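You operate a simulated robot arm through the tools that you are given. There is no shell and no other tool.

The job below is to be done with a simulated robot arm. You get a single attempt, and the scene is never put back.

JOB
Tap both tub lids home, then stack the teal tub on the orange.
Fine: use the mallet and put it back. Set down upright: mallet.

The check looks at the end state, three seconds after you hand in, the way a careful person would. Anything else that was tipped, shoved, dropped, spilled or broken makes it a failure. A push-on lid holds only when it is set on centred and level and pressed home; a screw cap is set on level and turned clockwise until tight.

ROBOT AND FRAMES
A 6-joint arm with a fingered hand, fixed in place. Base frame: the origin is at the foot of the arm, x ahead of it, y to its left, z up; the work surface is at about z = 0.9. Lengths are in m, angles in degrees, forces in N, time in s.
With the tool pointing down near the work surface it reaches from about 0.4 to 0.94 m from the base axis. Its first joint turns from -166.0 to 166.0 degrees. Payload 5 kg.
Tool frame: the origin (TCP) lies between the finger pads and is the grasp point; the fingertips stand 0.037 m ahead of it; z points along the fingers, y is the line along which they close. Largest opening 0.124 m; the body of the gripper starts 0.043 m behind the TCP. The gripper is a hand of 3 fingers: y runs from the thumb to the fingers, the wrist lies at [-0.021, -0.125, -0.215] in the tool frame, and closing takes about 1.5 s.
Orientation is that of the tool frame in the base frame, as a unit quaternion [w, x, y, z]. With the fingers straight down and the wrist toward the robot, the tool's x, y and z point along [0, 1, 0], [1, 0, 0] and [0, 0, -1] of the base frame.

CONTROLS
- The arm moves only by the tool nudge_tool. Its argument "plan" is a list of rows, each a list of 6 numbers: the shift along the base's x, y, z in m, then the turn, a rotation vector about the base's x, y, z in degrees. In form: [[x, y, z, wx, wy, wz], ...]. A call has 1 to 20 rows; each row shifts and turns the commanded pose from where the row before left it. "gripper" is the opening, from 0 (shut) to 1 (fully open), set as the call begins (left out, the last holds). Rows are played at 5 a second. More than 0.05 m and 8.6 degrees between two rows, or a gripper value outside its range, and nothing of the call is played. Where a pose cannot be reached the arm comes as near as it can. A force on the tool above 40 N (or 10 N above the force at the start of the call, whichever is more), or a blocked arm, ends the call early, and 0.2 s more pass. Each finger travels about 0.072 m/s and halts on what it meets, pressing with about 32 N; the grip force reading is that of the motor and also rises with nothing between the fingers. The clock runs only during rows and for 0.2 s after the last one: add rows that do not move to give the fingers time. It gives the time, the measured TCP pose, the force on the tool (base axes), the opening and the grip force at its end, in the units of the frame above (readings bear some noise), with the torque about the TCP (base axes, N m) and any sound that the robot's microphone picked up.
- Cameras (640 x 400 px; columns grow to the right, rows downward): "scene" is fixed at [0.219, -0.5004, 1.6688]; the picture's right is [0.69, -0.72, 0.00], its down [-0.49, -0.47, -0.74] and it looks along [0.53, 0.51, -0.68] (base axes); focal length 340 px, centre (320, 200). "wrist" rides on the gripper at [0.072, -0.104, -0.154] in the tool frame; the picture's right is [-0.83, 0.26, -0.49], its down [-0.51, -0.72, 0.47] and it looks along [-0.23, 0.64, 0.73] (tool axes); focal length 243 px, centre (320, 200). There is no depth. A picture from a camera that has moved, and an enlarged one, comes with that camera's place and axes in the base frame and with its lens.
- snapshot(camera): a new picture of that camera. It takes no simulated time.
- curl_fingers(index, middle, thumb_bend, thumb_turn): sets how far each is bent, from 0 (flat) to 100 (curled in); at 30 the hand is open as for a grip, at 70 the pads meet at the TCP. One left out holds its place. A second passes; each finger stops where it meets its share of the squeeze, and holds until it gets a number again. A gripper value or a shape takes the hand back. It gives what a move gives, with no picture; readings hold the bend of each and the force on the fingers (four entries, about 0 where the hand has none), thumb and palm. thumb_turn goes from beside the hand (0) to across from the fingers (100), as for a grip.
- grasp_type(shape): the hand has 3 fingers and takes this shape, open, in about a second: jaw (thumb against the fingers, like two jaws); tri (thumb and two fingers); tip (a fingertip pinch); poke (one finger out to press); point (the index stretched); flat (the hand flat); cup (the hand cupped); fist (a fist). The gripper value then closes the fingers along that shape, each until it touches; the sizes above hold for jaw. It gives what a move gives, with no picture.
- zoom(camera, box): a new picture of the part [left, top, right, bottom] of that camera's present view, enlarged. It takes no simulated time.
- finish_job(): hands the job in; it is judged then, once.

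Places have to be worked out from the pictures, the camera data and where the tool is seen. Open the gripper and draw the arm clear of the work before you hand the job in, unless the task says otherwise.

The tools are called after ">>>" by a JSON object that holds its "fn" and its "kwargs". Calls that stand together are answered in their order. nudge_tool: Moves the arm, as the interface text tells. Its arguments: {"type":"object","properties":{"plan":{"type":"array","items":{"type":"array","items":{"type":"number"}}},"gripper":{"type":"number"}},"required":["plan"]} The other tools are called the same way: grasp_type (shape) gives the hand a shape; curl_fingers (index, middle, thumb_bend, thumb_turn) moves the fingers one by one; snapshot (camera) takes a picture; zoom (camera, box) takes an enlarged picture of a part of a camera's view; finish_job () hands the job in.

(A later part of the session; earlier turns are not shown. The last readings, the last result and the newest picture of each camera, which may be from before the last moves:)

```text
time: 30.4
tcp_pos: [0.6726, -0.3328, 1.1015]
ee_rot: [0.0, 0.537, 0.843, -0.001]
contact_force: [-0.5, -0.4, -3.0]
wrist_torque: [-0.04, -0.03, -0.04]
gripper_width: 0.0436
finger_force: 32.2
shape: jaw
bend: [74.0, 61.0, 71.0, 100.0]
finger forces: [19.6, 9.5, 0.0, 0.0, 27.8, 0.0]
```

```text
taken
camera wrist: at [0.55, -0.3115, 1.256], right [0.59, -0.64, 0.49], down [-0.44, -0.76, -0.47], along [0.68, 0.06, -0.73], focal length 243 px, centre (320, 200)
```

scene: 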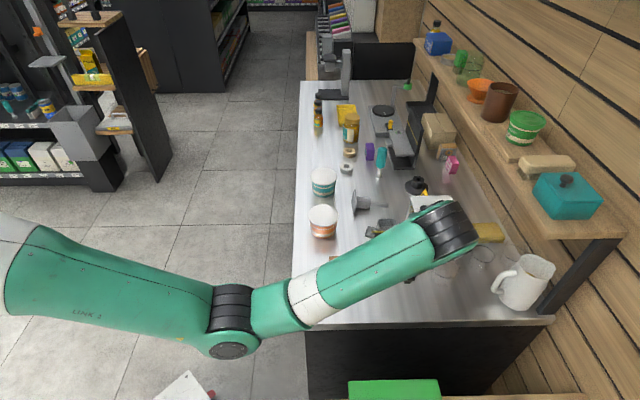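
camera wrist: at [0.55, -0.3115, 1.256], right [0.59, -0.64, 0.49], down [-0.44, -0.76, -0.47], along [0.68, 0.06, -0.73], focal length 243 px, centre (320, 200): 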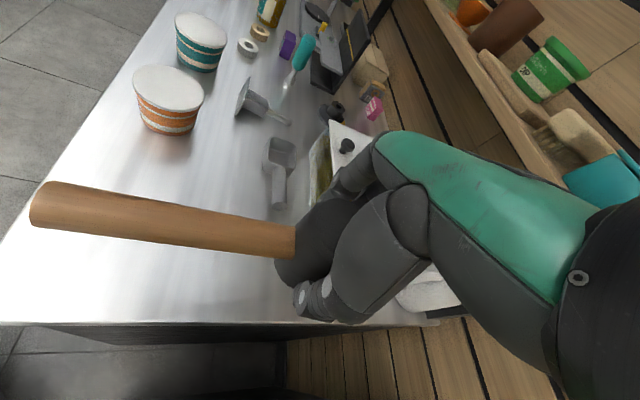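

The mallet is above its original spot with the tool level. I'll lower it, slowing down over the last centimetre.

>>> {"fn": "nudge_tool", "kwargs": {"plan": [[0.0007, 0.0007, -0.035, 0, 0, 0], [0.0007, 0.0007, -0.035, 0, 0, 0], [0, 0, -0.035, 0, 0, 0], [0, 0, -0.03, 0, 0, 0], [0, 0, -0.006, 0, 0, 0], [0, 0, -0.004, 0, 0, 0], [0, 0, -0.003, 0, 0, 0], [0, 0, 0, 0, 0, 0]]}}

```text
time: 32.2
tcp_pos: [0.6766, -0.3314, 0.9542]
ee_rot: [0.0, 0.537, 0.843, 0.0]
contact_force: [0.6, 0.5, -3.9]
wrist_torque: [-0.02, 0.0, 0.01]
gripper_width: 0.0434
finger_force: 32.1
shape: jaw
bend: [74.0, 61.0, 71.0, 100.0]
finger forces: [19.6, 9.6, 0.0, 0.0, 27.6, 0.0]
```

No contact yet at z 0.954. I'll go down in 1 mm steps to touch the table.

>>> {"fn": "nudge_tool", "kwargs": {"plan": [[-0.001, 0, -0.001, 0, 0, 0], [0, 0, -0.001, 0, 0, 0], [0, 0, -0.001, 0, 0, 0], [0, 0, 0, 0, 0, 0]]}}

```text
time: 33.2
tcp_pos: [0.674, -0.3316, 0.951]
ee_rot: [0.0, 0.537, 0.843, 0.0]
contact_force: [0.1, -0.4, -2.6]
wrist_torque: [-0.07, -0.01, -0.01]
gripper_width: 0.0438
finger_force: 31.9
shape: jaw
bend: [74.0, 61.0, 71.0, 100.0]
finger forces: [19.8, 9.7, 0.0, 0.1, 27.7, 0.1]
```

Still carrying the mallet's weight, so the head has ridden up slightly in the grip. I'll take a couple more 1 mm steps.

>>> {"fn": "nudge_tool", "kwargs": {"plan": [[0, 0, -0.001, 0, 0, 0], [0, 0, -0.001, 0, 0, 0], [0, 0, 0, 0, 0, 0]]}}

```text
time: 34.0
tcp_pos: [0.6759, -0.3315, 0.9519]
ee_rot: [0.001, 0.537, 0.844, 0.0]
contact_force: [0.6, -0.9, -0.8]
wrist_torque: [-0.03, -0.07, 0.0]
gripper_width: 0.0432
finger_force: 31.7
shape: jaw
bend: [74.0, 61.0, 71.0, 100.0]
finger forces: [19.9, 9.6, 0.0, 0.0, 28.1, 0.0]
```

The weight is starting to transfer to the table. I'll take one or two more small steps to seat it.

>>> {"fn": "nudge_tool", "kwargs": {"plan": [[0, 0, -0.001, 0, 0, 0], [0, 0, 0, 0, 0, 0]]}}

>>> {"fn": "zoom", "kwargs": {"camera": "wrist", "box": [220, 180, 380, 330]}}

```text
time: 34.6
tcp_pos: [0.6741, -0.3312, 0.9493]
ee_rot: [0.002, 0.538, 0.843, 0.0]
contact_force: [-0.1, -1.1, 2.2]
wrist_torque: [0.04, -0.07, 0.0]
gripper_width: 0.0435
finger_force: 32.0
shape: jaw
bend: [74.0, 61.0, 71.0, 100.0]
finger forces: [20.3, 9.6, 0.0, 0.1, 28.3, 0.1]
```

```text
2.67 times, centred on (300, 255) of wrist
camera zoom: at [0.55, -0.3096, 1.1039], right [0.59, -0.64, 0.49], down [-0.44, -0.76, -0.47], along [0.68, 0.06, -0.73], focal length 647 px, centre (373, 53)
```

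zoom: 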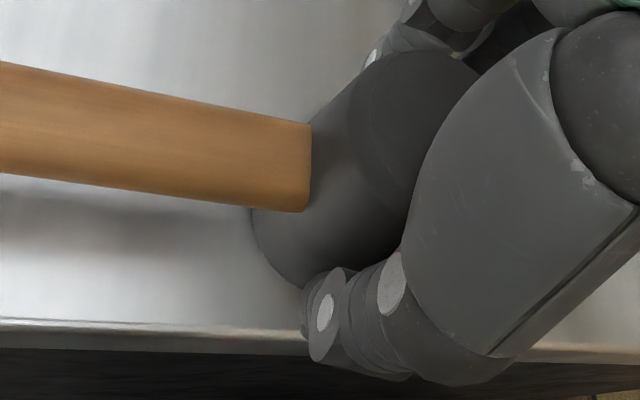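

The mallet is resting on the table with about 5 N of net support. I'll open the hand without moving.

>>> {"fn": "nudge_tool", "kwargs": {"plan": [[0, 0, 0, 0, 0, 0], [0, 0, 0, 0, 0, 0], [0, 0, 0, 0, 0, 0], [0, 0, 0, 0, 0, 0], [0, 0, 0, 0, 0, 0], [0, 0, 0, 0, 0, 0], [0, 0, 0, 0, 0, 0], [0, 0, 0, 0, 0, 0], [0, 0, 0, 0, 0, 0]], "gripper": 1}}

>>> {"fn": "snapshot", "kwargs": {"camera": "wrist"}}

```text
time: 36.6
tcp_pos: [0.675, -0.3318, 0.9485]
ee_rot: [0.0, 0.537, 0.843, 0.0]
contact_force: [-0.2, 0.3, -0.8]
wrist_torque: [-0.04, -0.01, -0.02]
gripper_width: 0.1236
finger_force: 0.1
shape: jaw
bend: [30.0, 30.0, 30.0, 98.0]
finger forces: [0.1, 0.0, 0.0, 0.0, 0.0, 0.0]
```

```text
taken
camera wrist: at [0.55, -0.3095, 1.1036], right [0.59, -0.64, 0.49], down [-0.44, -0.76, -0.47], along [0.68, 0.06, -0.73], focal length 243 px, centre (320, 200)
```

wrist: 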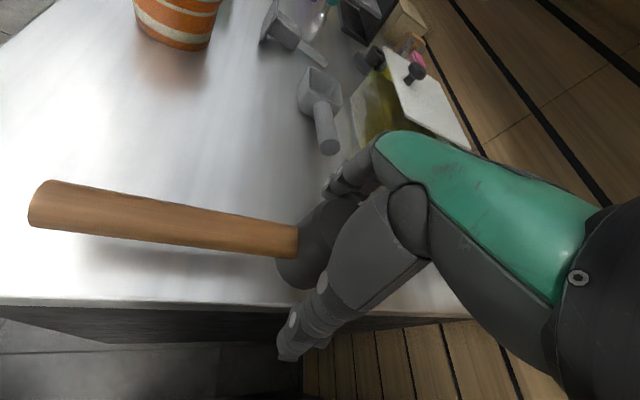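

The mallet stands upright on its head at its old spot, and the fingers are clear. I'll retreat straight up slowly and check.

>>> {"fn": "nudge_tool", "kwargs": {"plan": [[0, 0, 0.015, 0, 0, 0], [0, 0, 0.02, 0, 0, 0], [0, 0, 0.03, 0, 0, 0], [0, 0, 0.04, 0, 0, 0], [0, 0, 0.045, 0, 0, 0], [0, 0, 0, 0, 0, 0]]}}

>>> {"fn": "snapshot", "kwargs": {"camera": "wrist"}}

```text
time: 38.0
tcp_pos: [0.6792, -0.3293, 1.0983]
ee_rot: [0.001, 0.537, 0.844, 0.0]
contact_force: [0.0, -0.5, 0.9]
wrist_torque: [-0.02, 0.0, -0.02]
gripper_width: 0.1236
finger_force: 0.1
shape: jaw
bend: [30.0, 30.0, 30.0, 98.0]
finger forces: [0.0, 0.0, 0.0, 0.2, 0.0, 0.0]
```

```text
taken
camera wrist: at [0.5537, -0.308, 1.2535], right [0.59, -0.64, 0.49], down [-0.44, -0.76, -0.47], along [0.68, 0.06, -0.73], focal length 243 px, centre (320, 200)
```

wrist: 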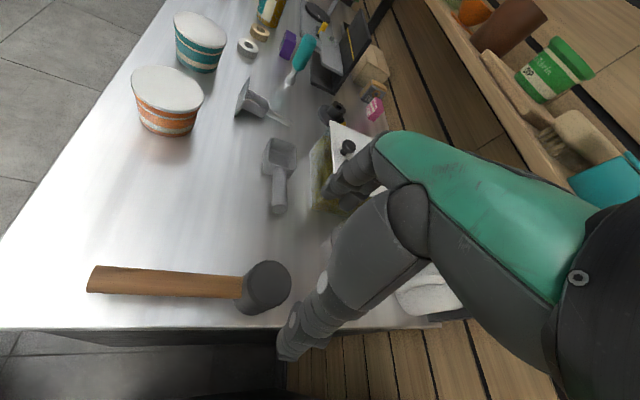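

The mallet is back upright at its place and handle angle. Next I'll move high over the teal tub at about (0.866, 0.102), turning the hand back to yaw 0.

>>> {"fn": "nudge_tool", "kwargs": {"plan": [[0.01, 0.045, 0.002, 0, 0, -2.5], [0.01, 0.045, 0, 0, 0, -2.5], [0.015, 0.045, 0, 0, 0, -2.5], [0.02, 0.043, 0, 0, 0, -2.5], [0.022, 0.043, 0, 0, 0, -2.5], [0.022, 0.042, 0, 0, 0, -2.5], [0.022, 0.042, 0, 0, 0, -2.5], [0.022, 0.042, 0, 0, 0, -2.5], [0.022, 0.042, 0, 0, 0, -2.5], [0.022, 0.042, 0, 0, 0, -2.5], [0, 0, 0, 0, 0, 0], [0, 0, 0, 0, 0, 0]]}}

>>> {"fn": "snapshot", "kwargs": {"camera": "wrist"}}

>>> {"fn": "snapshot", "kwargs": {"camera": "scene"}}

>>> {"fn": "zoom", "kwargs": {"camera": "scene", "box": [300, 250, 460, 350]}}

```text
time: 40.6
tcp_pos: [0.8622, 0.1001, 1.1002]
ee_rot: [0.0, 0.708, 0.707, -0.001]
contact_force: [0.7, -0.1, -0.3]
wrist_torque: [-0.01, 0.01, 0.01]
gripper_width: 0.1237
finger_force: 0.0
shape: jaw
bend: [30.0, 30.0, 30.0, 98.0]
finger forces: [0.0, 0.0, 0.0, 0.1, 0.0, 0.0]
```

```text
taken
camera wrist: at [0.7577, 0.1719, 1.2547], right [0.26, -0.83, 0.49], down [-0.72, -0.51, -0.47], along [0.64, -0.23, -0.73], focal length 243 px, centre (320, 200)
```

wrist: 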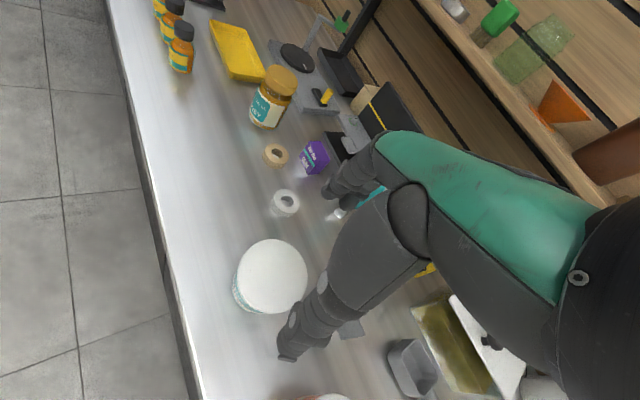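

```text
taken
```

scene: 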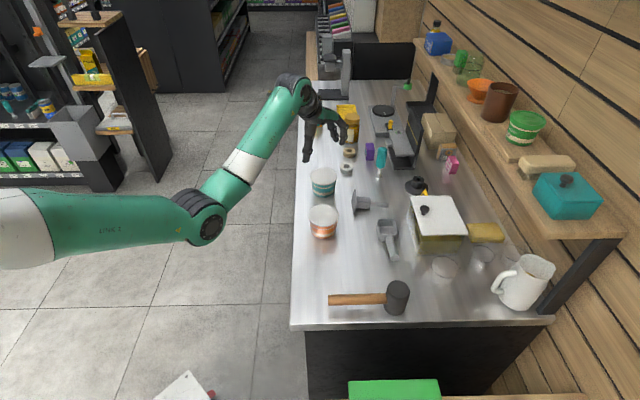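

```text
4.00 times, centred on (380, 300) of scene
camera zoom: at [0.219, -0.5004, 1.6688], right [0.69, -0.72, 0.0], down [-0.49, -0.47, -0.74], along [0.53, 0.51, -0.68], focal length 1358 px, centre (80, -200)
```

zoom: 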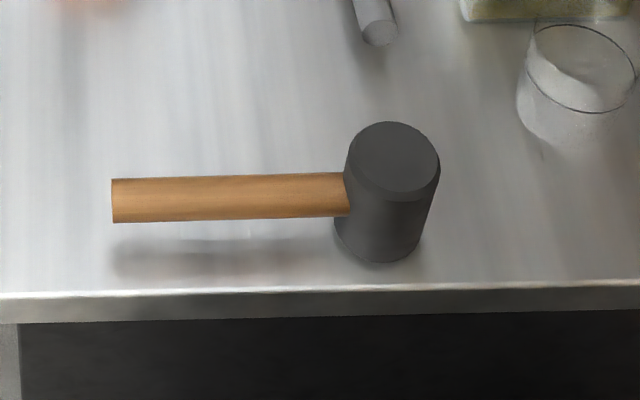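

The mallet is restored to within a couple of millimetres. The teal lid centre computes to about (0.866, 0.104), so I'll align and come down to just above lid height to check finger clearance.

>>> {"fn": "nudge_tool", "kwargs": {"plan": [[0.002, 0.002, -0.025, 0, 0, 0], [0.002, 0.002, -0.025, 0, 0, 0], [0, 0, -0.02, 0, 0, 0], [0, 0, -0.01, 0, 0, 0], [0, 0, 0, 0, 0, 0], [0, 0, 0, 0, 0, 0]]}}

>>> {"fn": "zoom", "kwargs": {"camera": "wrist", "box": [220, 130, 420, 380]}}

>>> {"fn": "zoom", "kwargs": {"camera": "scene", "box": [280, 110, 380, 210]}}

```text
time: 42.0
tcp_pos: [0.8679, 0.1031, 1.0219]
ee_rot: [0.0, 0.707, 0.707, 0.0]
contact_force: [-0.6, 0.0, -0.4]
wrist_torque: [0.02, 0.01, 0.02]
gripper_width: 0.1238
finger_force: 0.2
shape: jaw
bend: [30.0, 30.0, 30.0, 98.0]
finger forces: [0.0, 0.0, 0.0, 0.0, 0.0, 0.1]
```

```text
1.60 times, centred on (320, 255) of wrist
camera zoom: at [0.7638, 0.1758, 1.1758], right [0.26, -0.83, 0.49], down [-0.72, -0.51, -0.47], along [0.64, -0.23, -0.73], focal length 388 px, centre (320, 112)
```

zoom: 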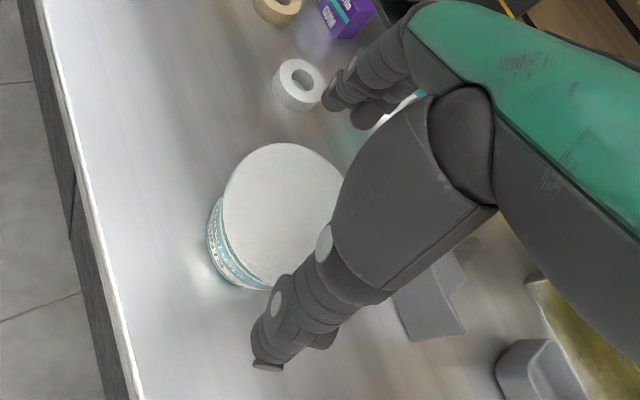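

```text
4.00 times, centred on (330, 160) of scene
camera zoom: at [0.219, -0.5004, 1.6688], right [0.69, -0.72, 0.0], down [-0.49, -0.47, -0.74], along [0.53, 0.51, -0.68], focal length 1358 px, centre (280, 360)
```

zoom: 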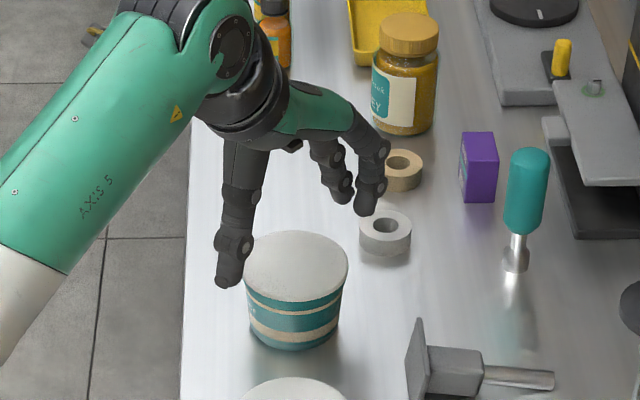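

Thumb and fingers straddle the lid with good clearance, and the finger mid-plane looks about 5 mm low in y. I'll shift +4 mm in y and come down around the tub to z 0.948.

>>> {"fn": "nudge_tool", "kwargs": {"plan": [[-0.001, 0.004, 0, 0, 0, 0], [0, 0, -0.02, 0, 0, 0], [0, 0, -0.02, 0, 0, 0], [0, 0, -0.017, 0, 0, 0], [0, 0, -0.01, 0, 0, 0], [0, 0, -0.006, 0, 0, 0], [0, 0, 0, 0, 0, 0]]}}

>>> {"fn": "zoom", "kwargs": {"camera": "scene", "box": [280, 120, 380, 220]}}

>>> {"fn": "zoom", "kwargs": {"camera": "wrist", "box": [220, 130, 420, 380]}}

```text
time: 43.6
tcp_pos: [0.8659, 0.1071, 0.9497]
ee_rot: [0.002, 0.708, 0.706, 0.0]
contact_force: [2.6, 0.1, 4.3]
wrist_torque: [0.02, -0.19, 0.0]
gripper_width: 0.1237
finger_force: 0.1
shape: jaw
bend: [29.0, 30.0, 30.0, 98.0]
finger forces: [4.1, 0.0, 0.1, 0.1, 0.1, 0.0]
```

```text
4.00 times, centred on (330, 170) of scene
camera zoom: at [0.219, -0.5004, 1.6688], right [0.69, -0.72, 0.0], down [-0.49, -0.47, -0.74], along [0.53, 0.51, -0.68], focal length 1358 px, centre (280, 320)
```

zoom: 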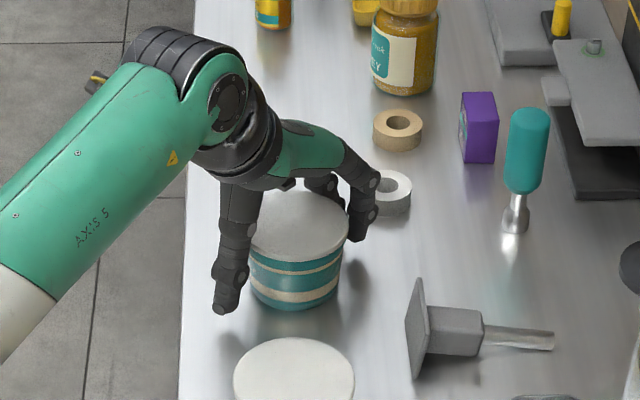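

```text
1.60 times, centred on (320, 255) of wrist
camera zoom: at [0.7614, 0.1799, 1.1038], right [0.26, -0.83, 0.49], down [-0.72, -0.51, -0.47], along [0.64, -0.23, -0.73], focal length 388 px, centre (320, 112)
```

zoom: 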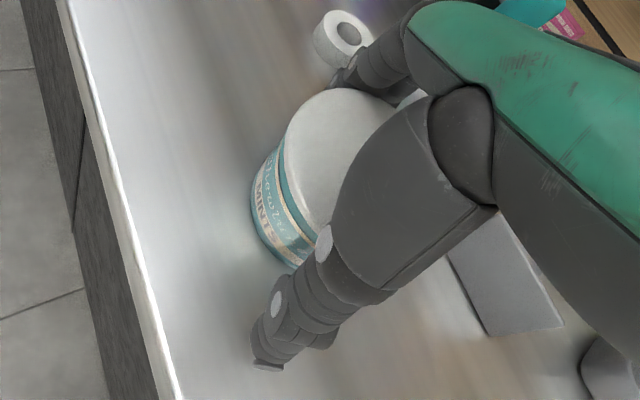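

There's a light 4 N contact on the index finger. Before closing I'll look at what it's touching, whether the tape roll, the lid or the table.

>>> {"fn": "zoom", "kwargs": {"camera": "scene", "box": [335, 155, 375, 185]}}

>>> {"fn": "zoom", "kwargs": {"camera": "wrist", "box": [300, 120, 400, 200]}}

```text
13.33 times, centred on (355, 170) of scene
camera zoom: at [0.219, -0.5004, 1.6688], right [0.69, -0.72, 0.0], down [-0.49, -0.47, -0.74], along [0.53, 0.51, -0.68], focal length 4528 px, centre (-147, 600)
```

zoom: 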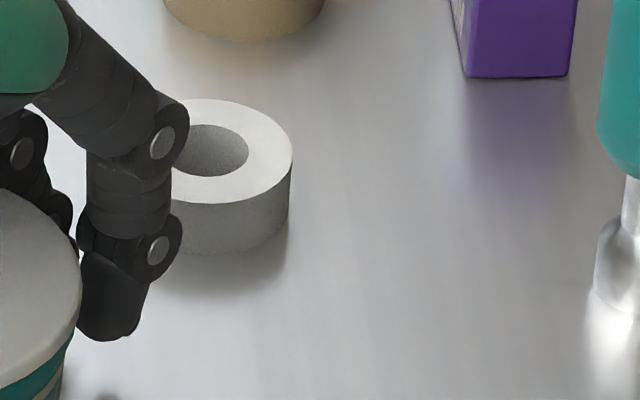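

```text
5.00 times, centred on (350, 160) of wrist
camera zoom: at [0.7614, 0.1799, 1.1038], right [0.26, -0.83, 0.49], down [-0.72, -0.51, -0.47], along [0.64, -0.23, -0.73], focal length 1213 px, centre (170, 400)
```

zoom: 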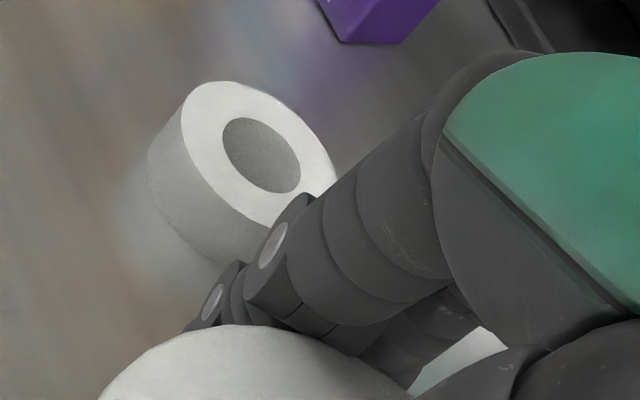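

The index finger's inner side is resting on the lid's far edge: the force is up and outward and the bend has opened by 1°. The knuckles are also close to the tape roll. I'll back up, yaw -20° to get away from the tape, and shift the hand about 6 mm toward the finger side so the tub sits nearer the thumb.

>>> {"fn": "nudge_tool", "kwargs": {"plan": [[0, 0, 0.02, 0, 0, 0], [0, 0, 0.03, 0, 0, 0], [0, 0, 0.02, 0, 0, 0], [0.0014, -0.0004, 0, 0, 0, -4], [0.0014, -0.0004, 0, 0, 0, -4], [0.0014, -0.0004, 0, 0, 0, -4], [0.0014, -0.0004, 0, 0, 0, -4], [0.0014, -0.0004, 0, 0, 0, -4], [0, 0, 0, 0, 0, 0], [0, 0, 0, 0, 0, 0]]}}

>>> {"fn": "zoom", "kwargs": {"camera": "scene", "box": [290, 130, 370, 210]}}

>>> {"fn": "snapshot", "kwargs": {"camera": "wrist"}}

```text
time: 45.8
tcp_pos: [0.8717, 0.1055, 1.0186]
ee_rot: [0.001, 0.819, 0.574, -0.001]
contact_force: [0.7, 0.1, -0.4]
wrist_torque: [0.03, 0.01, -0.05]
gripper_width: 0.1239
finger_force: 0.1
shape: jaw
bend: [30.0, 30.0, 30.0, 98.0]
finger forces: [0.1, 0.0, 0.0, 0.1, 0.0, 0.1]
```

```text
5.00 times, centred on (330, 170) of scene
camera zoom: at [0.219, -0.5004, 1.6688], right [0.69, -0.72, 0.0], down [-0.49, -0.47, -0.74], along [0.53, 0.51, -0.68], focal length 1698 px, centre (270, 350)
```

zoom: 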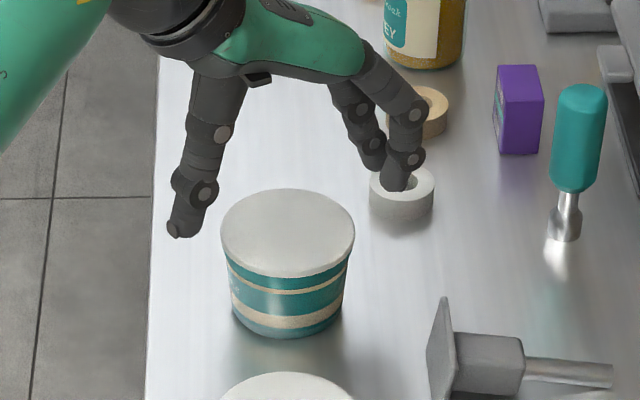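

```text
taken
camera wrist: at [0.7992, 0.2098, 1.1723], right [-0.04, -0.87, 0.49], down [-0.85, -0.23, -0.47], along [0.52, -0.44, -0.73], focal length 243 px, centre (320, 200)
```

wrist: 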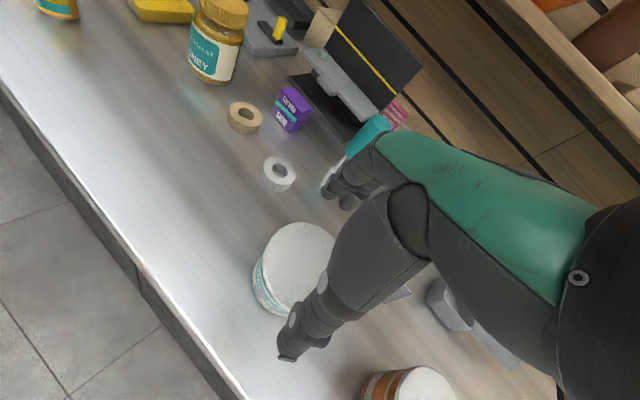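

Clearances look balanced now and the fingers are well away from the tape roll. I'll descend again around the tub.

>>> {"fn": "nudge_tool", "kwargs": {"plan": [[0, 0, -0.02, 0, 0, 0], [0, 0, -0.02, 0, 0, 0], [0, 0, -0.016, 0, 0, 0], [0, 0, -0.008, 0, 0, 0], [0, 0, -0.005, 0, 0, 0], [0, 0, 0, 0, 0, 0]]}}

>>> {"fn": "zoom", "kwargs": {"camera": "scene", "box": [290, 140, 370, 220]}}

>>> {"fn": "snapshot", "kwargs": {"camera": "wrist"}}

```text
time: 47.2
tcp_pos: [0.8712, 0.1082, 0.9496]
ee_rot: [0.001, 0.819, 0.574, -0.001]
contact_force: [-0.3, -0.1, 0.0]
wrist_torque: [0.0, 0.01, 0.0]
gripper_width: 0.1242
finger_force: 0.1
shape: jaw
bend: [30.0, 30.0, 30.0, 98.0]
finger forces: [0.0, 0.0, 0.0, 0.0, 0.0, 0.0]
```

```text
5.00 times, centred on (330, 180) of scene
camera zoom: at [0.219, -0.5004, 1.6688], right [0.69, -0.72, 0.0], down [-0.49, -0.47, -0.74], along [0.53, 0.51, -0.68], focal length 1698 px, centre (270, 300)
```

zoom: 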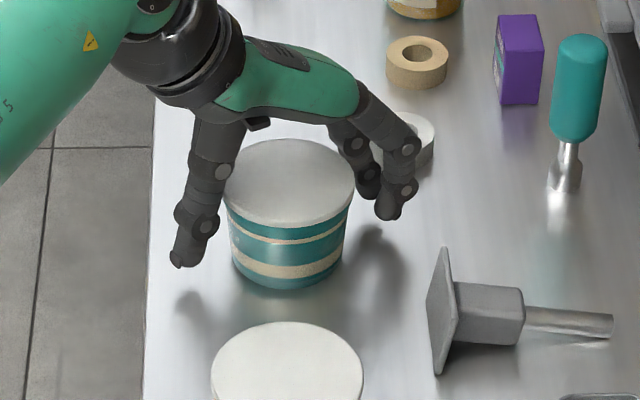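

```text
taken
camera wrist: at [0.7988, 0.2105, 1.1041], right [-0.04, -0.87, 0.49], down [-0.85, -0.23, -0.47], along [0.52, -0.44, -0.73], focal length 243 px, centre (320, 200)
```

wrist: 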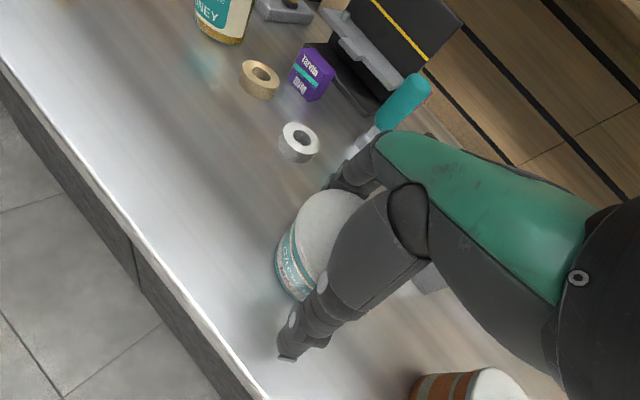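

No contact this time. I'll lower another 3 mm and part-close the hand to see where the digits will meet the tub.

>>> {"fn": "nudge_tool", "kwargs": {"plan": [[0, -0.001, -0.003, 0, 0, 0], [0, 0, 0, 0, 0, 0], [0, 0, 0, 0, 0, 0], [0, 0, 0, 0, 0, 0]], "gripper": 0.78}}

>>> {"fn": "zoom", "kwargs": {"camera": "scene", "box": [290, 140, 370, 220]}}

```text
time: 48.2
tcp_pos: [0.8713, 0.1058, 0.9463]
ee_rot: [0.001, 0.82, 0.573, -0.001]
contact_force: [-0.2, 0.6, -0.3]
wrist_torque: [0.01, -0.01, 0.0]
gripper_width: 0.0969
finger_force: 0.1
shape: jaw
bend: [27.0, 35.0, 52.0, 99.0]
finger forces: [0.2, 0.0, 0.0, 0.1, 0.5, 0.1]
```

```text
5.00 times, centred on (330, 180) of scene
camera zoom: at [0.219, -0.5004, 1.6688], right [0.69, -0.72, 0.0], down [-0.49, -0.47, -0.74], along [0.53, 0.51, -0.68], focal length 1698 px, centre (270, 300)
```

zoom: 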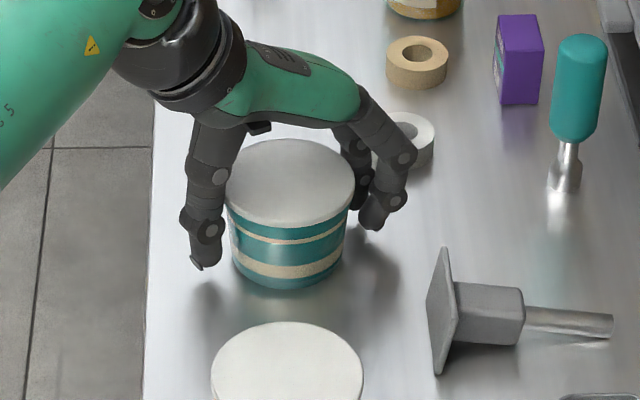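

The index is already lightly against the tub, and the thumb and middle finger are coming in. I'll close fully and let the grip settle.

>>> {"fn": "nudge_tool", "kwargs": {"plan": [[0, 0, 0, 0, 0, 0], [0, 0, 0, 0, 0, 0], [0, 0, 0, 0, 0, 0], [0, 0, 0, 0, 0, 0], [0, 0, 0, 0, 0, 0], [0, 0, 0, 0, 0, 0], [0, 0, 0, 0, 0, 0], [0, 0, 0, 0, 0, 0]], "gripper": 0}}

>>> {"fn": "zoom", "kwargs": {"camera": "scene", "box": [290, 140, 370, 220]}}

>>> {"fn": "snapshot", "kwargs": {"camera": "wrist"}}

```text
time: 50.0
tcp_pos: [0.8732, 0.1057, 0.9468]
ee_rot: [0.001, 0.82, 0.573, 0.0]
contact_force: [1.1, -0.4, 0.6]
wrist_torque: [-0.06, -0.17, -0.02]
gripper_width: 0.0718
finger_force: 32.0
shape: jaw
bend: [74.0, 44.0, 63.0, 99.0]
finger forces: [19.7, 12.5, 0.0, 0.1, 30.9, 0.0]
```

```text
5.00 times, centred on (330, 180) of scene
camera zoom: at [0.219, -0.5004, 1.6688], right [0.69, -0.72, 0.0], down [-0.49, -0.47, -0.74], along [0.53, 0.51, -0.68], focal length 1698 px, centre (270, 300)
```

zoom: 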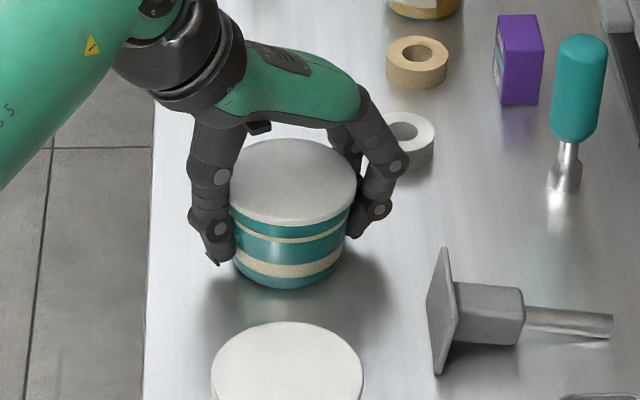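

```text
taken
camera wrist: at [0.7988, 0.2095, 1.1013], right [-0.04, -0.87, 0.49], down [-0.85, -0.23, -0.47], along [0.52, -0.44, -0.73], focal length 243 px, centre (320, 200)
```

wrist: 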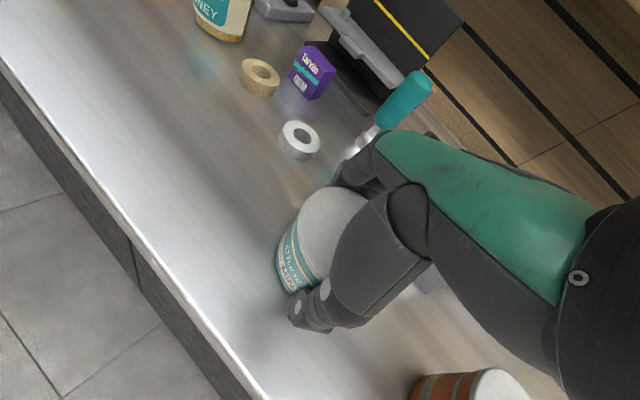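

The thumb and fingertips are on the body below the lid at 32 N, and the lid is still level. I'll lift 1.5 cm slowly to test the grip.

>>> {"fn": "nudge_tool", "kwargs": {"plan": [[0, 0, 0.003, 0, 0, 0], [0, 0, 0.004, 0, 0, 0], [0, 0, 0.004, 0, 0, 0], [0, 0, 0.004, 0, 0, 0], [0, 0, 0, 0, 0, 0], [0, 0, 0, 0, 0, 0]]}}

>>> {"fn": "zoom", "kwargs": {"camera": "scene", "box": [290, 140, 370, 220]}}

>>> {"fn": "zoom", "kwargs": {"camera": "wrist", "box": [250, 130, 420, 350]}}

```text
time: 51.4
tcp_pos: [0.8732, 0.1046, 0.9618]
ee_rot: [0.0, 0.819, 0.574, 0.0]
contact_force: [-0.1, 0.2, -2.9]
wrist_torque: [0.0, -0.01, -0.01]
gripper_width: 0.0716
finger_force: 32.4
shape: jaw
bend: [74.0, 44.0, 63.0, 99.0]
finger forces: [19.7, 12.4, 0.1, 0.1, 31.5, 0.1]
```

```text
5.00 times, centred on (330, 180) of scene
camera zoom: at [0.219, -0.5004, 1.6688], right [0.69, -0.72, 0.0], down [-0.49, -0.47, -0.74], along [0.53, 0.51, -0.68], focal length 1698 px, centre (270, 300)
```

zoom: 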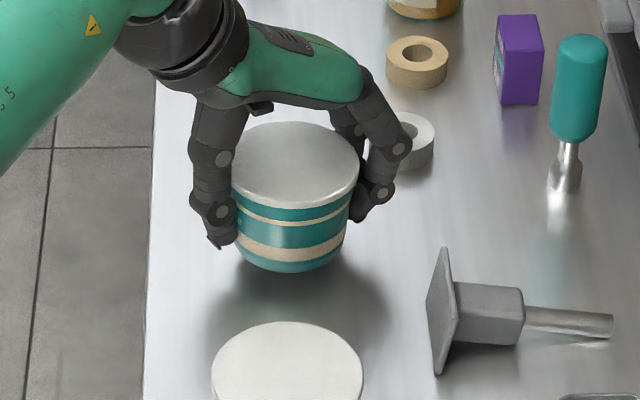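

```text
1.82 times, centred on (335, 240) of wrist
camera zoom: at [0.7998, 0.2085, 1.1158], right [-0.04, -0.87, 0.49], down [-0.85, -0.23, -0.47], along [0.52, -0.44, -0.73], focal length 441 px, centre (293, 127)
```

zoom: 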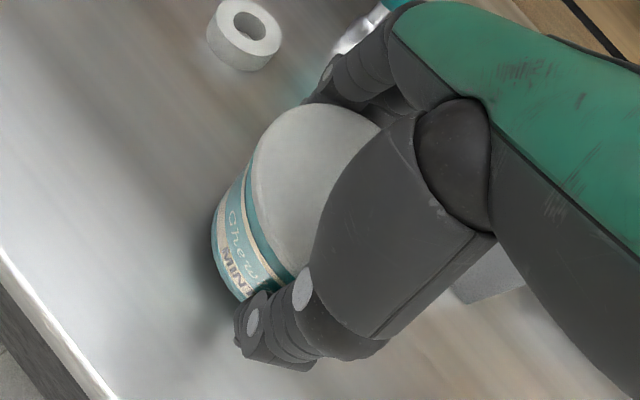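

The tub lifted with its lid on. I'll zoom in to check for tilt and get its position relative to the TCP.

>>> {"fn": "zoom", "kwargs": {"camera": "scene", "box": [322, 158, 372, 198]}}

>>> {"fn": "zoom", "kwargs": {"camera": "scene", "box": [325, 160, 375, 200]}}

```text
10.00 times, centred on (347, 178) of scene
camera zoom: at [0.219, -0.5004, 1.6688], right [0.69, -0.72, 0.0], down [-0.49, -0.47, -0.74], along [0.53, 0.51, -0.68], focal length 3396 px, centre (50, 420)
```

zoom: 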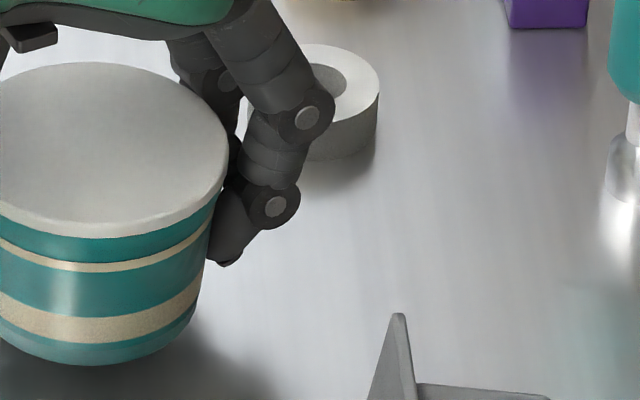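

```text
10.00 times, centred on (350, 180) of scene
camera zoom: at [0.219, -0.5004, 1.6688], right [0.69, -0.72, 0.0], down [-0.49, -0.47, -0.74], along [0.53, 0.51, -0.68], focal length 3396 px, centre (20, 400)
```

zoom: 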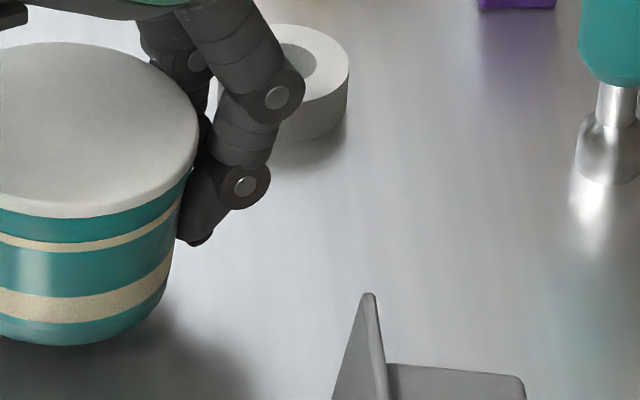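

I need the whole tub in frame to judge its levelness.

>>> {"fn": "zoom", "kwargs": {"camera": "scene", "box": [311, 156, 371, 204]}}

>>> {"fn": "zoom", "kwargs": {"camera": "scene", "box": [299, 156, 359, 204]}}

```text
8.33 times, centred on (341, 180) of scene
camera zoom: at [0.219, -0.5004, 1.6688], right [0.69, -0.72, 0.0], down [-0.49, -0.47, -0.74], along [0.53, 0.51, -0.68], focal length 2830 px, centre (145, 367)
```

zoom: 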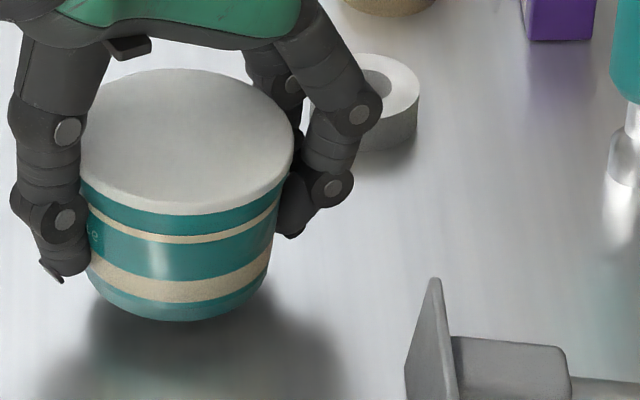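

```text
8.33 times, centred on (329, 180) of scene
camera zoom: at [0.219, -0.5004, 1.6688], right [0.69, -0.72, 0.0], down [-0.49, -0.47, -0.74], along [0.53, 0.51, -0.68], focal length 2830 px, centre (245, 367)
```

zoom: 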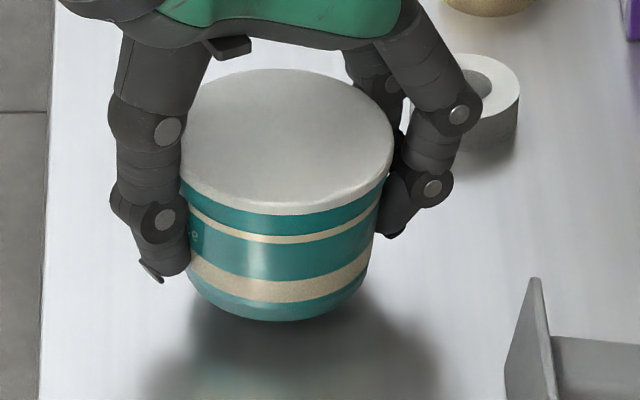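

The tub is held securely with its lid level to within a degree or two. From the scene view, orange lies at (-0.134, -0.121) from the gripped teal tub. I'll lift to z 1.06 and carry it over.

>>> {"fn": "nudge_tool", "kwargs": {"plan": [[0, 0, 0.02, 0, 0, 0], [0, 0, 0.03, 0, 0, 0], [0, 0, 0.03, 0, 0, 0], [0, 0, 0.018, 0, 0, 0], [-0.0269, -0.0243, 0, 0, 0, 0], [-0.0269, -0.0243, 0, 0, 0, 0], [-0.0269, -0.0243, 0, 0, 0, 0], [-0.0269, -0.0243, 0, 0, 0, 0], [-0.0268, -0.0231, 0, 0, 0, 0], [0, 0, 0, 0, 0, 0], [0, 0, 0, 0, 0, 0]]}}

>>> {"fn": "zoom", "kwargs": {"camera": "scene", "box": [285, 160, 365, 240]}}

>>> {"fn": "snapshot", "kwargs": {"camera": "wrist"}}

```text
time: 53.8
tcp_pos: [0.7376, -0.0141, 1.0599]
ee_rot: [0.0, 0.819, 0.574, -0.001]
contact_force: [-0.4, -0.6, -2.1]
wrist_torque: [-0.04, -0.01, -0.01]
gripper_width: 0.0714
finger_force: 32.0
shape: jaw
bend: [74.0, 44.0, 63.0, 100.0]
finger forces: [19.4, 12.6, 0.0, 0.0, 31.2, 0.0]
```

```text
5.00 times, centred on (325, 200) of scene
camera zoom: at [0.219, -0.5004, 1.6688], right [0.69, -0.72, 0.0], down [-0.49, -0.47, -0.74], along [0.53, 0.51, -0.68], focal length 1698 px, centre (295, 200)
```

zoom: 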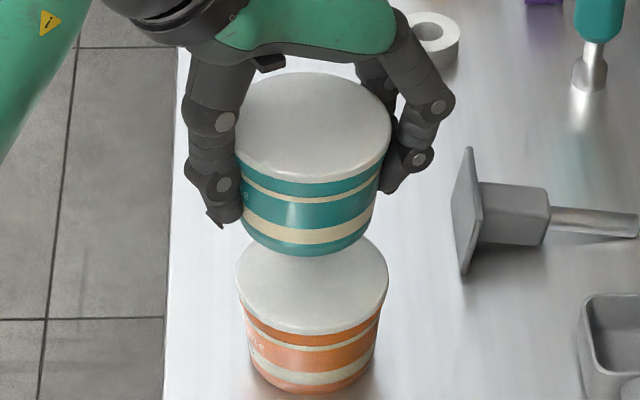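

```text
taken
camera wrist: at [0.665, 0.0895, 1.2137], right [-0.04, -0.87, 0.49], down [-0.85, -0.23, -0.47], along [0.52, -0.44, -0.73], focal length 243 px, centre (320, 200)
```

wrist: 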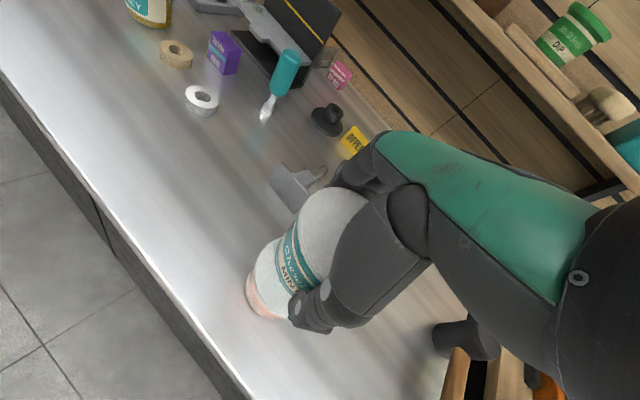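

The tub is nearly above orange. I'll zoom closely to measure its tilt and lateral alignment.

>>> {"fn": "zoom", "kwargs": {"camera": "scene", "box": [308, 170, 368, 215]}}

>>> {"fn": "zoom", "kwargs": {"camera": "scene", "box": [303, 195, 363, 243]}}

>>> {"fn": "zoom", "kwargs": {"camera": "wrist", "box": [230, 150, 370, 350]}}

```text
8.89 times, centred on (338, 192) of scene
camera zoom: at [0.219, -0.5004, 1.6688], right [0.69, -0.72, 0.0], down [-0.49, -0.47, -0.74], along [0.53, 0.51, -0.68], focal length 3018 px, centre (160, 267)
```

zoom: 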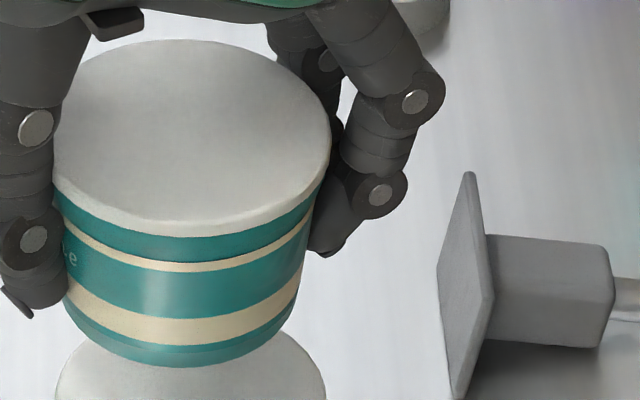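

```text
8.33 times, centred on (333, 219) of scene
camera zoom: at [0.219, -0.5004, 1.6688], right [0.69, -0.72, 0.0], down [-0.49, -0.47, -0.74], along [0.53, 0.51, -0.68], focal length 2830 px, centre (212, 42)
```

zoom: 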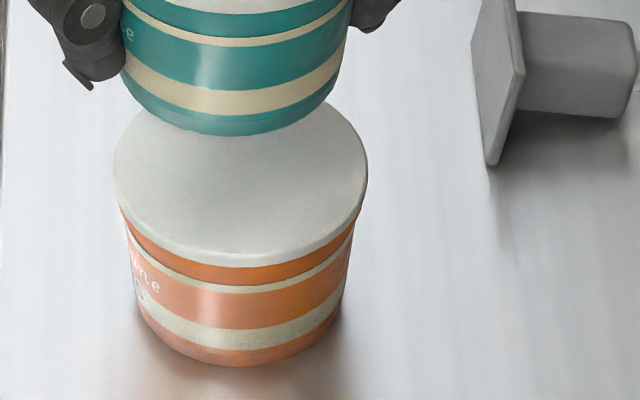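

```text
2.00 times, centred on (300, 250) of wrist
camera zoom: at [0.665, 0.0895, 1.2137], right [-0.04, -0.87, 0.49], down [-0.85, -0.23, -0.47], along [0.52, -0.44, -0.73], focal length 485 px, centre (360, 100)
```

zoom: 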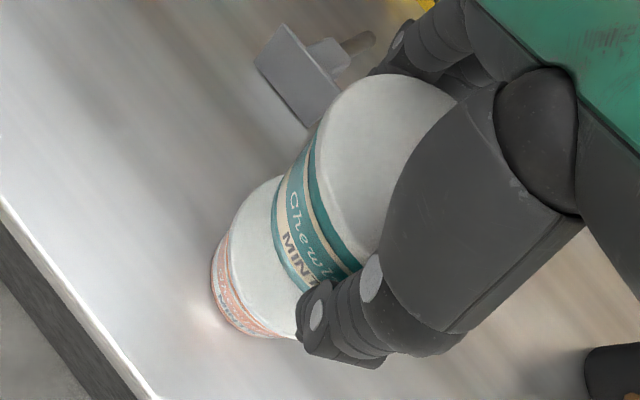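

The tub's base is about 3-4 mm left of the orange axis in this view, and the tub is tilted about 2.5° in the image plane. I'll counter-rotate, shift slightly, and lower to about 1 cm above contact.

>>> {"fn": "nudge_tool", "kwargs": {"plan": [[0, -0.0015, 0, -0.9, -0.86, 0], [-0.0004, -0.0016, 0, -0.9, -0.86, 0], [0, 0, -0.015, 0, 0, 0], [0, 0, -0.015, 0, 0, 0], [0, 0, 0, 0, 0, 0], [0, 0, 0, 0, 0, 0]]}}

>>> {"fn": "zoom", "kwargs": {"camera": "scene", "box": [293, 165, 363, 243]}}

>>> {"fn": "zoom", "kwargs": {"camera": "scene", "box": [298, 190, 358, 238]}}

```text
time: 55.2
tcp_pos: [0.7377, -0.0175, 1.0285]
ee_rot: [0.023, 0.82, 0.573, 0.003]
contact_force: [0.1, -0.8, -3.6]
wrist_torque: [0.04, -0.02, -0.03]
gripper_width: 0.071
finger_force: 32.2
shape: jaw
bend: [74.0, 44.0, 63.0, 100.0]
finger forces: [19.3, 12.7, 0.0, 0.1, 31.1, 0.1]
```

```text
5.13 times, centred on (328, 204) of scene
camera zoom: at [0.219, -0.5004, 1.6688], right [0.69, -0.72, 0.0], down [-0.49, -0.47, -0.74], along [0.53, 0.51, -0.68], focal length 1742 px, centre (279, 180)
```

zoom: 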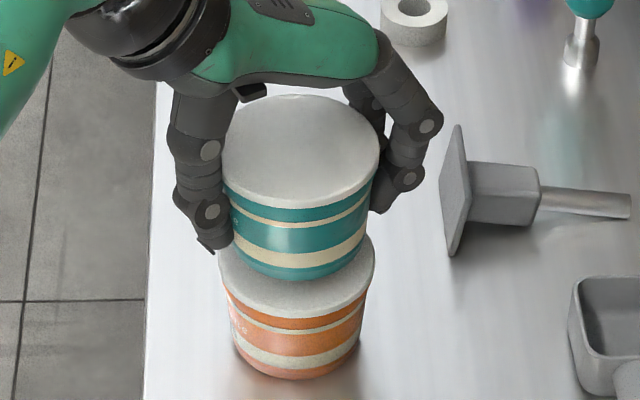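

```text
8.33 times, centred on (328, 214) of scene
camera zoom: at [0.219, -0.5004, 1.6688], right [0.69, -0.72, 0.0], down [-0.49, -0.47, -0.74], along [0.53, 0.51, -0.68], focal length 2830 px, centre (253, 83)
```

zoom: 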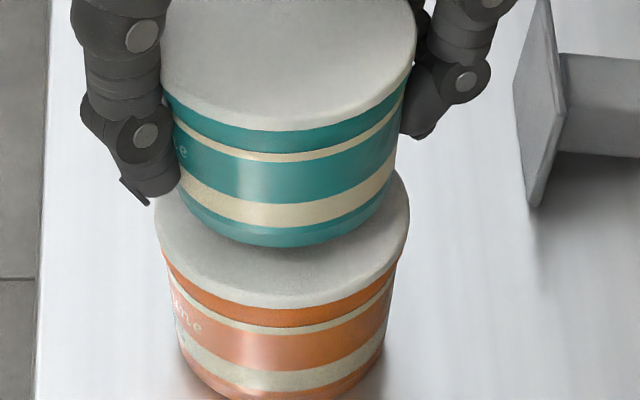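

I need a better tilt measurement, so I'll zoom tightly on the tub's left and right lid edges and silhouettes.

>>> {"fn": "zoom", "kwargs": {"camera": "scene", "box": [316, 185, 356, 210]}}

>>> {"fn": "zoom", "kwargs": {"camera": "scene", "box": [308, 182, 348, 207]}}

>>> {"fn": "zoom", "kwargs": {"camera": "scene", "box": [308, 210, 348, 240]}}

```text
16.00 times, centred on (336, 198) of scene
camera zoom: at [0.219, -0.5004, 1.6688], right [0.69, -0.72, 0.0], down [-0.49, -0.47, -0.74], along [0.53, 0.51, -0.68], focal length 5433 px, centre (64, 240)
```

zoom: 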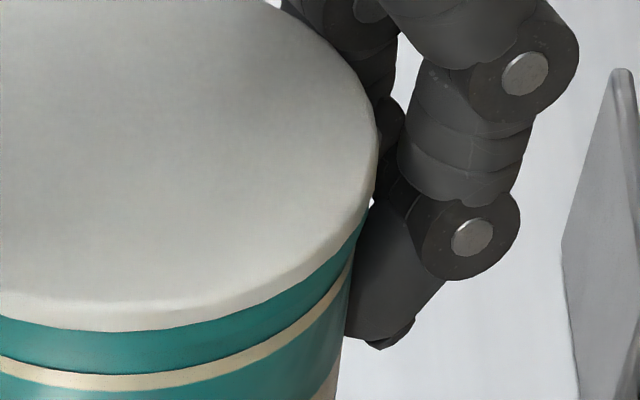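

```text
16.00 times, centred on (328, 194) of scene
camera zoom: at [0.219, -0.5004, 1.6688], right [0.69, -0.72, 0.0], down [-0.49, -0.47, -0.74], along [0.53, 0.51, -0.68], focal length 5433 px, centre (192, 288)
```

zoom: 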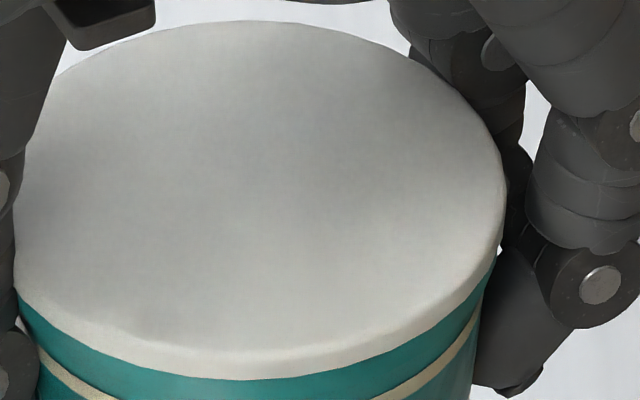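

```text
13.33 times, centred on (328, 225) of scene
camera zoom: at [0.219, -0.5004, 1.6688], right [0.69, -0.72, 0.0], down [-0.49, -0.47, -0.74], along [0.53, 0.51, -0.68], focal length 4528 px, centre (213, -133)
```

zoom: 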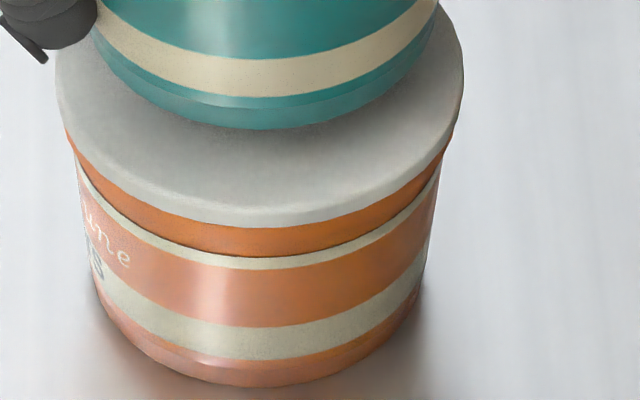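

The cues disagree slightly, so I'll take tighter views of the left and right lid corners to settle the tilt.

>>> {"fn": "zoom", "kwargs": {"camera": "scene", "box": [306, 192, 322, 202]}}

>>> {"fn": "zoom", "kwargs": {"camera": "scene", "box": [328, 192, 344, 202]}}

>>> {"fn": "zoom", "kwargs": {"camera": "scene", "box": [326, 200, 342, 210]}}

>>> {"fn": "zoom", "kwargs": {"camera": "scene", "box": [308, 206, 340, 226]}}

```text
16.00 times, centred on (314, 197) of scene
camera zoom: at [0.219, -0.5004, 1.6688], right [0.69, -0.72, 0.0], down [-0.49, -0.47, -0.74], along [0.53, 0.51, -0.68], focal length 5433 px, centre (416, 248)
```

zoom: 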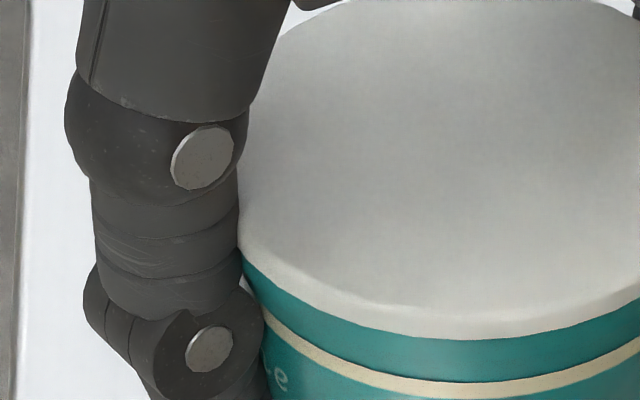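

```text
16.00 times, centred on (336, 197) of scene
camera zoom: at [0.219, -0.5004, 1.6688], right [0.69, -0.72, 0.0], down [-0.49, -0.47, -0.74], along [0.53, 0.51, -0.68], focal length 5433 px, centre (64, 248)
```

zoom: 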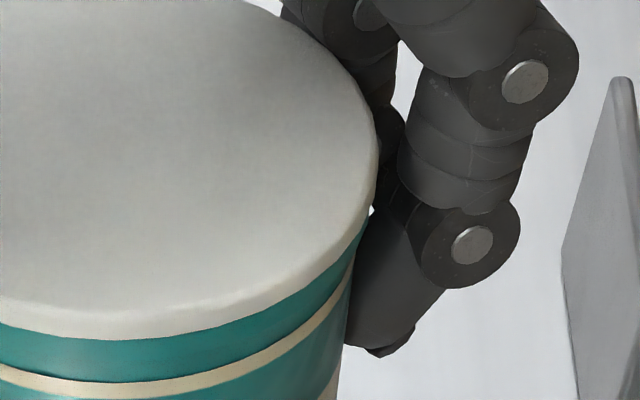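

```text
16.00 times, centred on (334, 205) of scene
camera zoom: at [0.219, -0.5004, 1.6688], right [0.69, -0.72, 0.0], down [-0.49, -0.47, -0.74], along [0.53, 0.51, -0.68], focal length 5433 px, centre (96, 120)
```

zoom: 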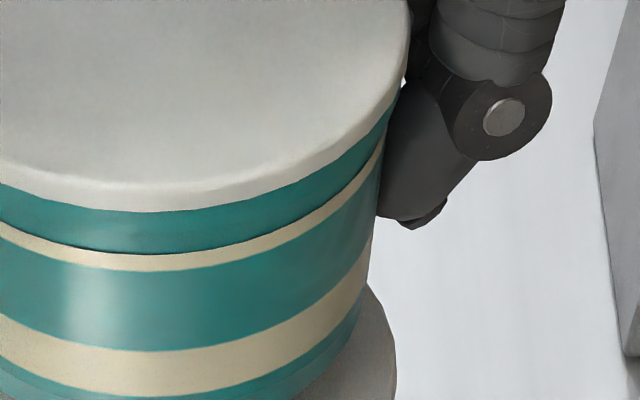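

```text
16.00 times, centred on (324, 216) of scene
camera zoom: at [0.219, -0.5004, 1.6688], right [0.69, -0.72, 0.0], down [-0.49, -0.47, -0.74], along [0.53, 0.51, -0.68], focal length 5433 px, centre (256, -56)
```

zoom: 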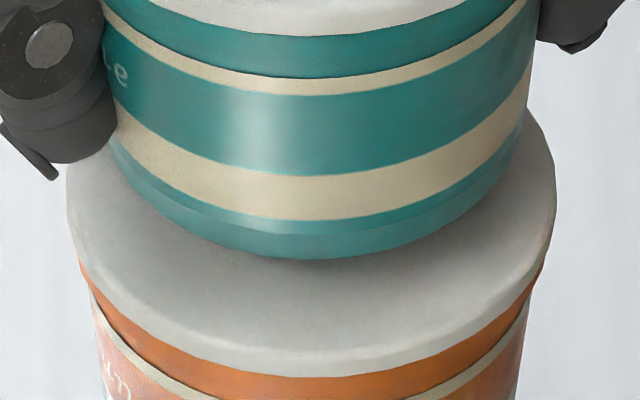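

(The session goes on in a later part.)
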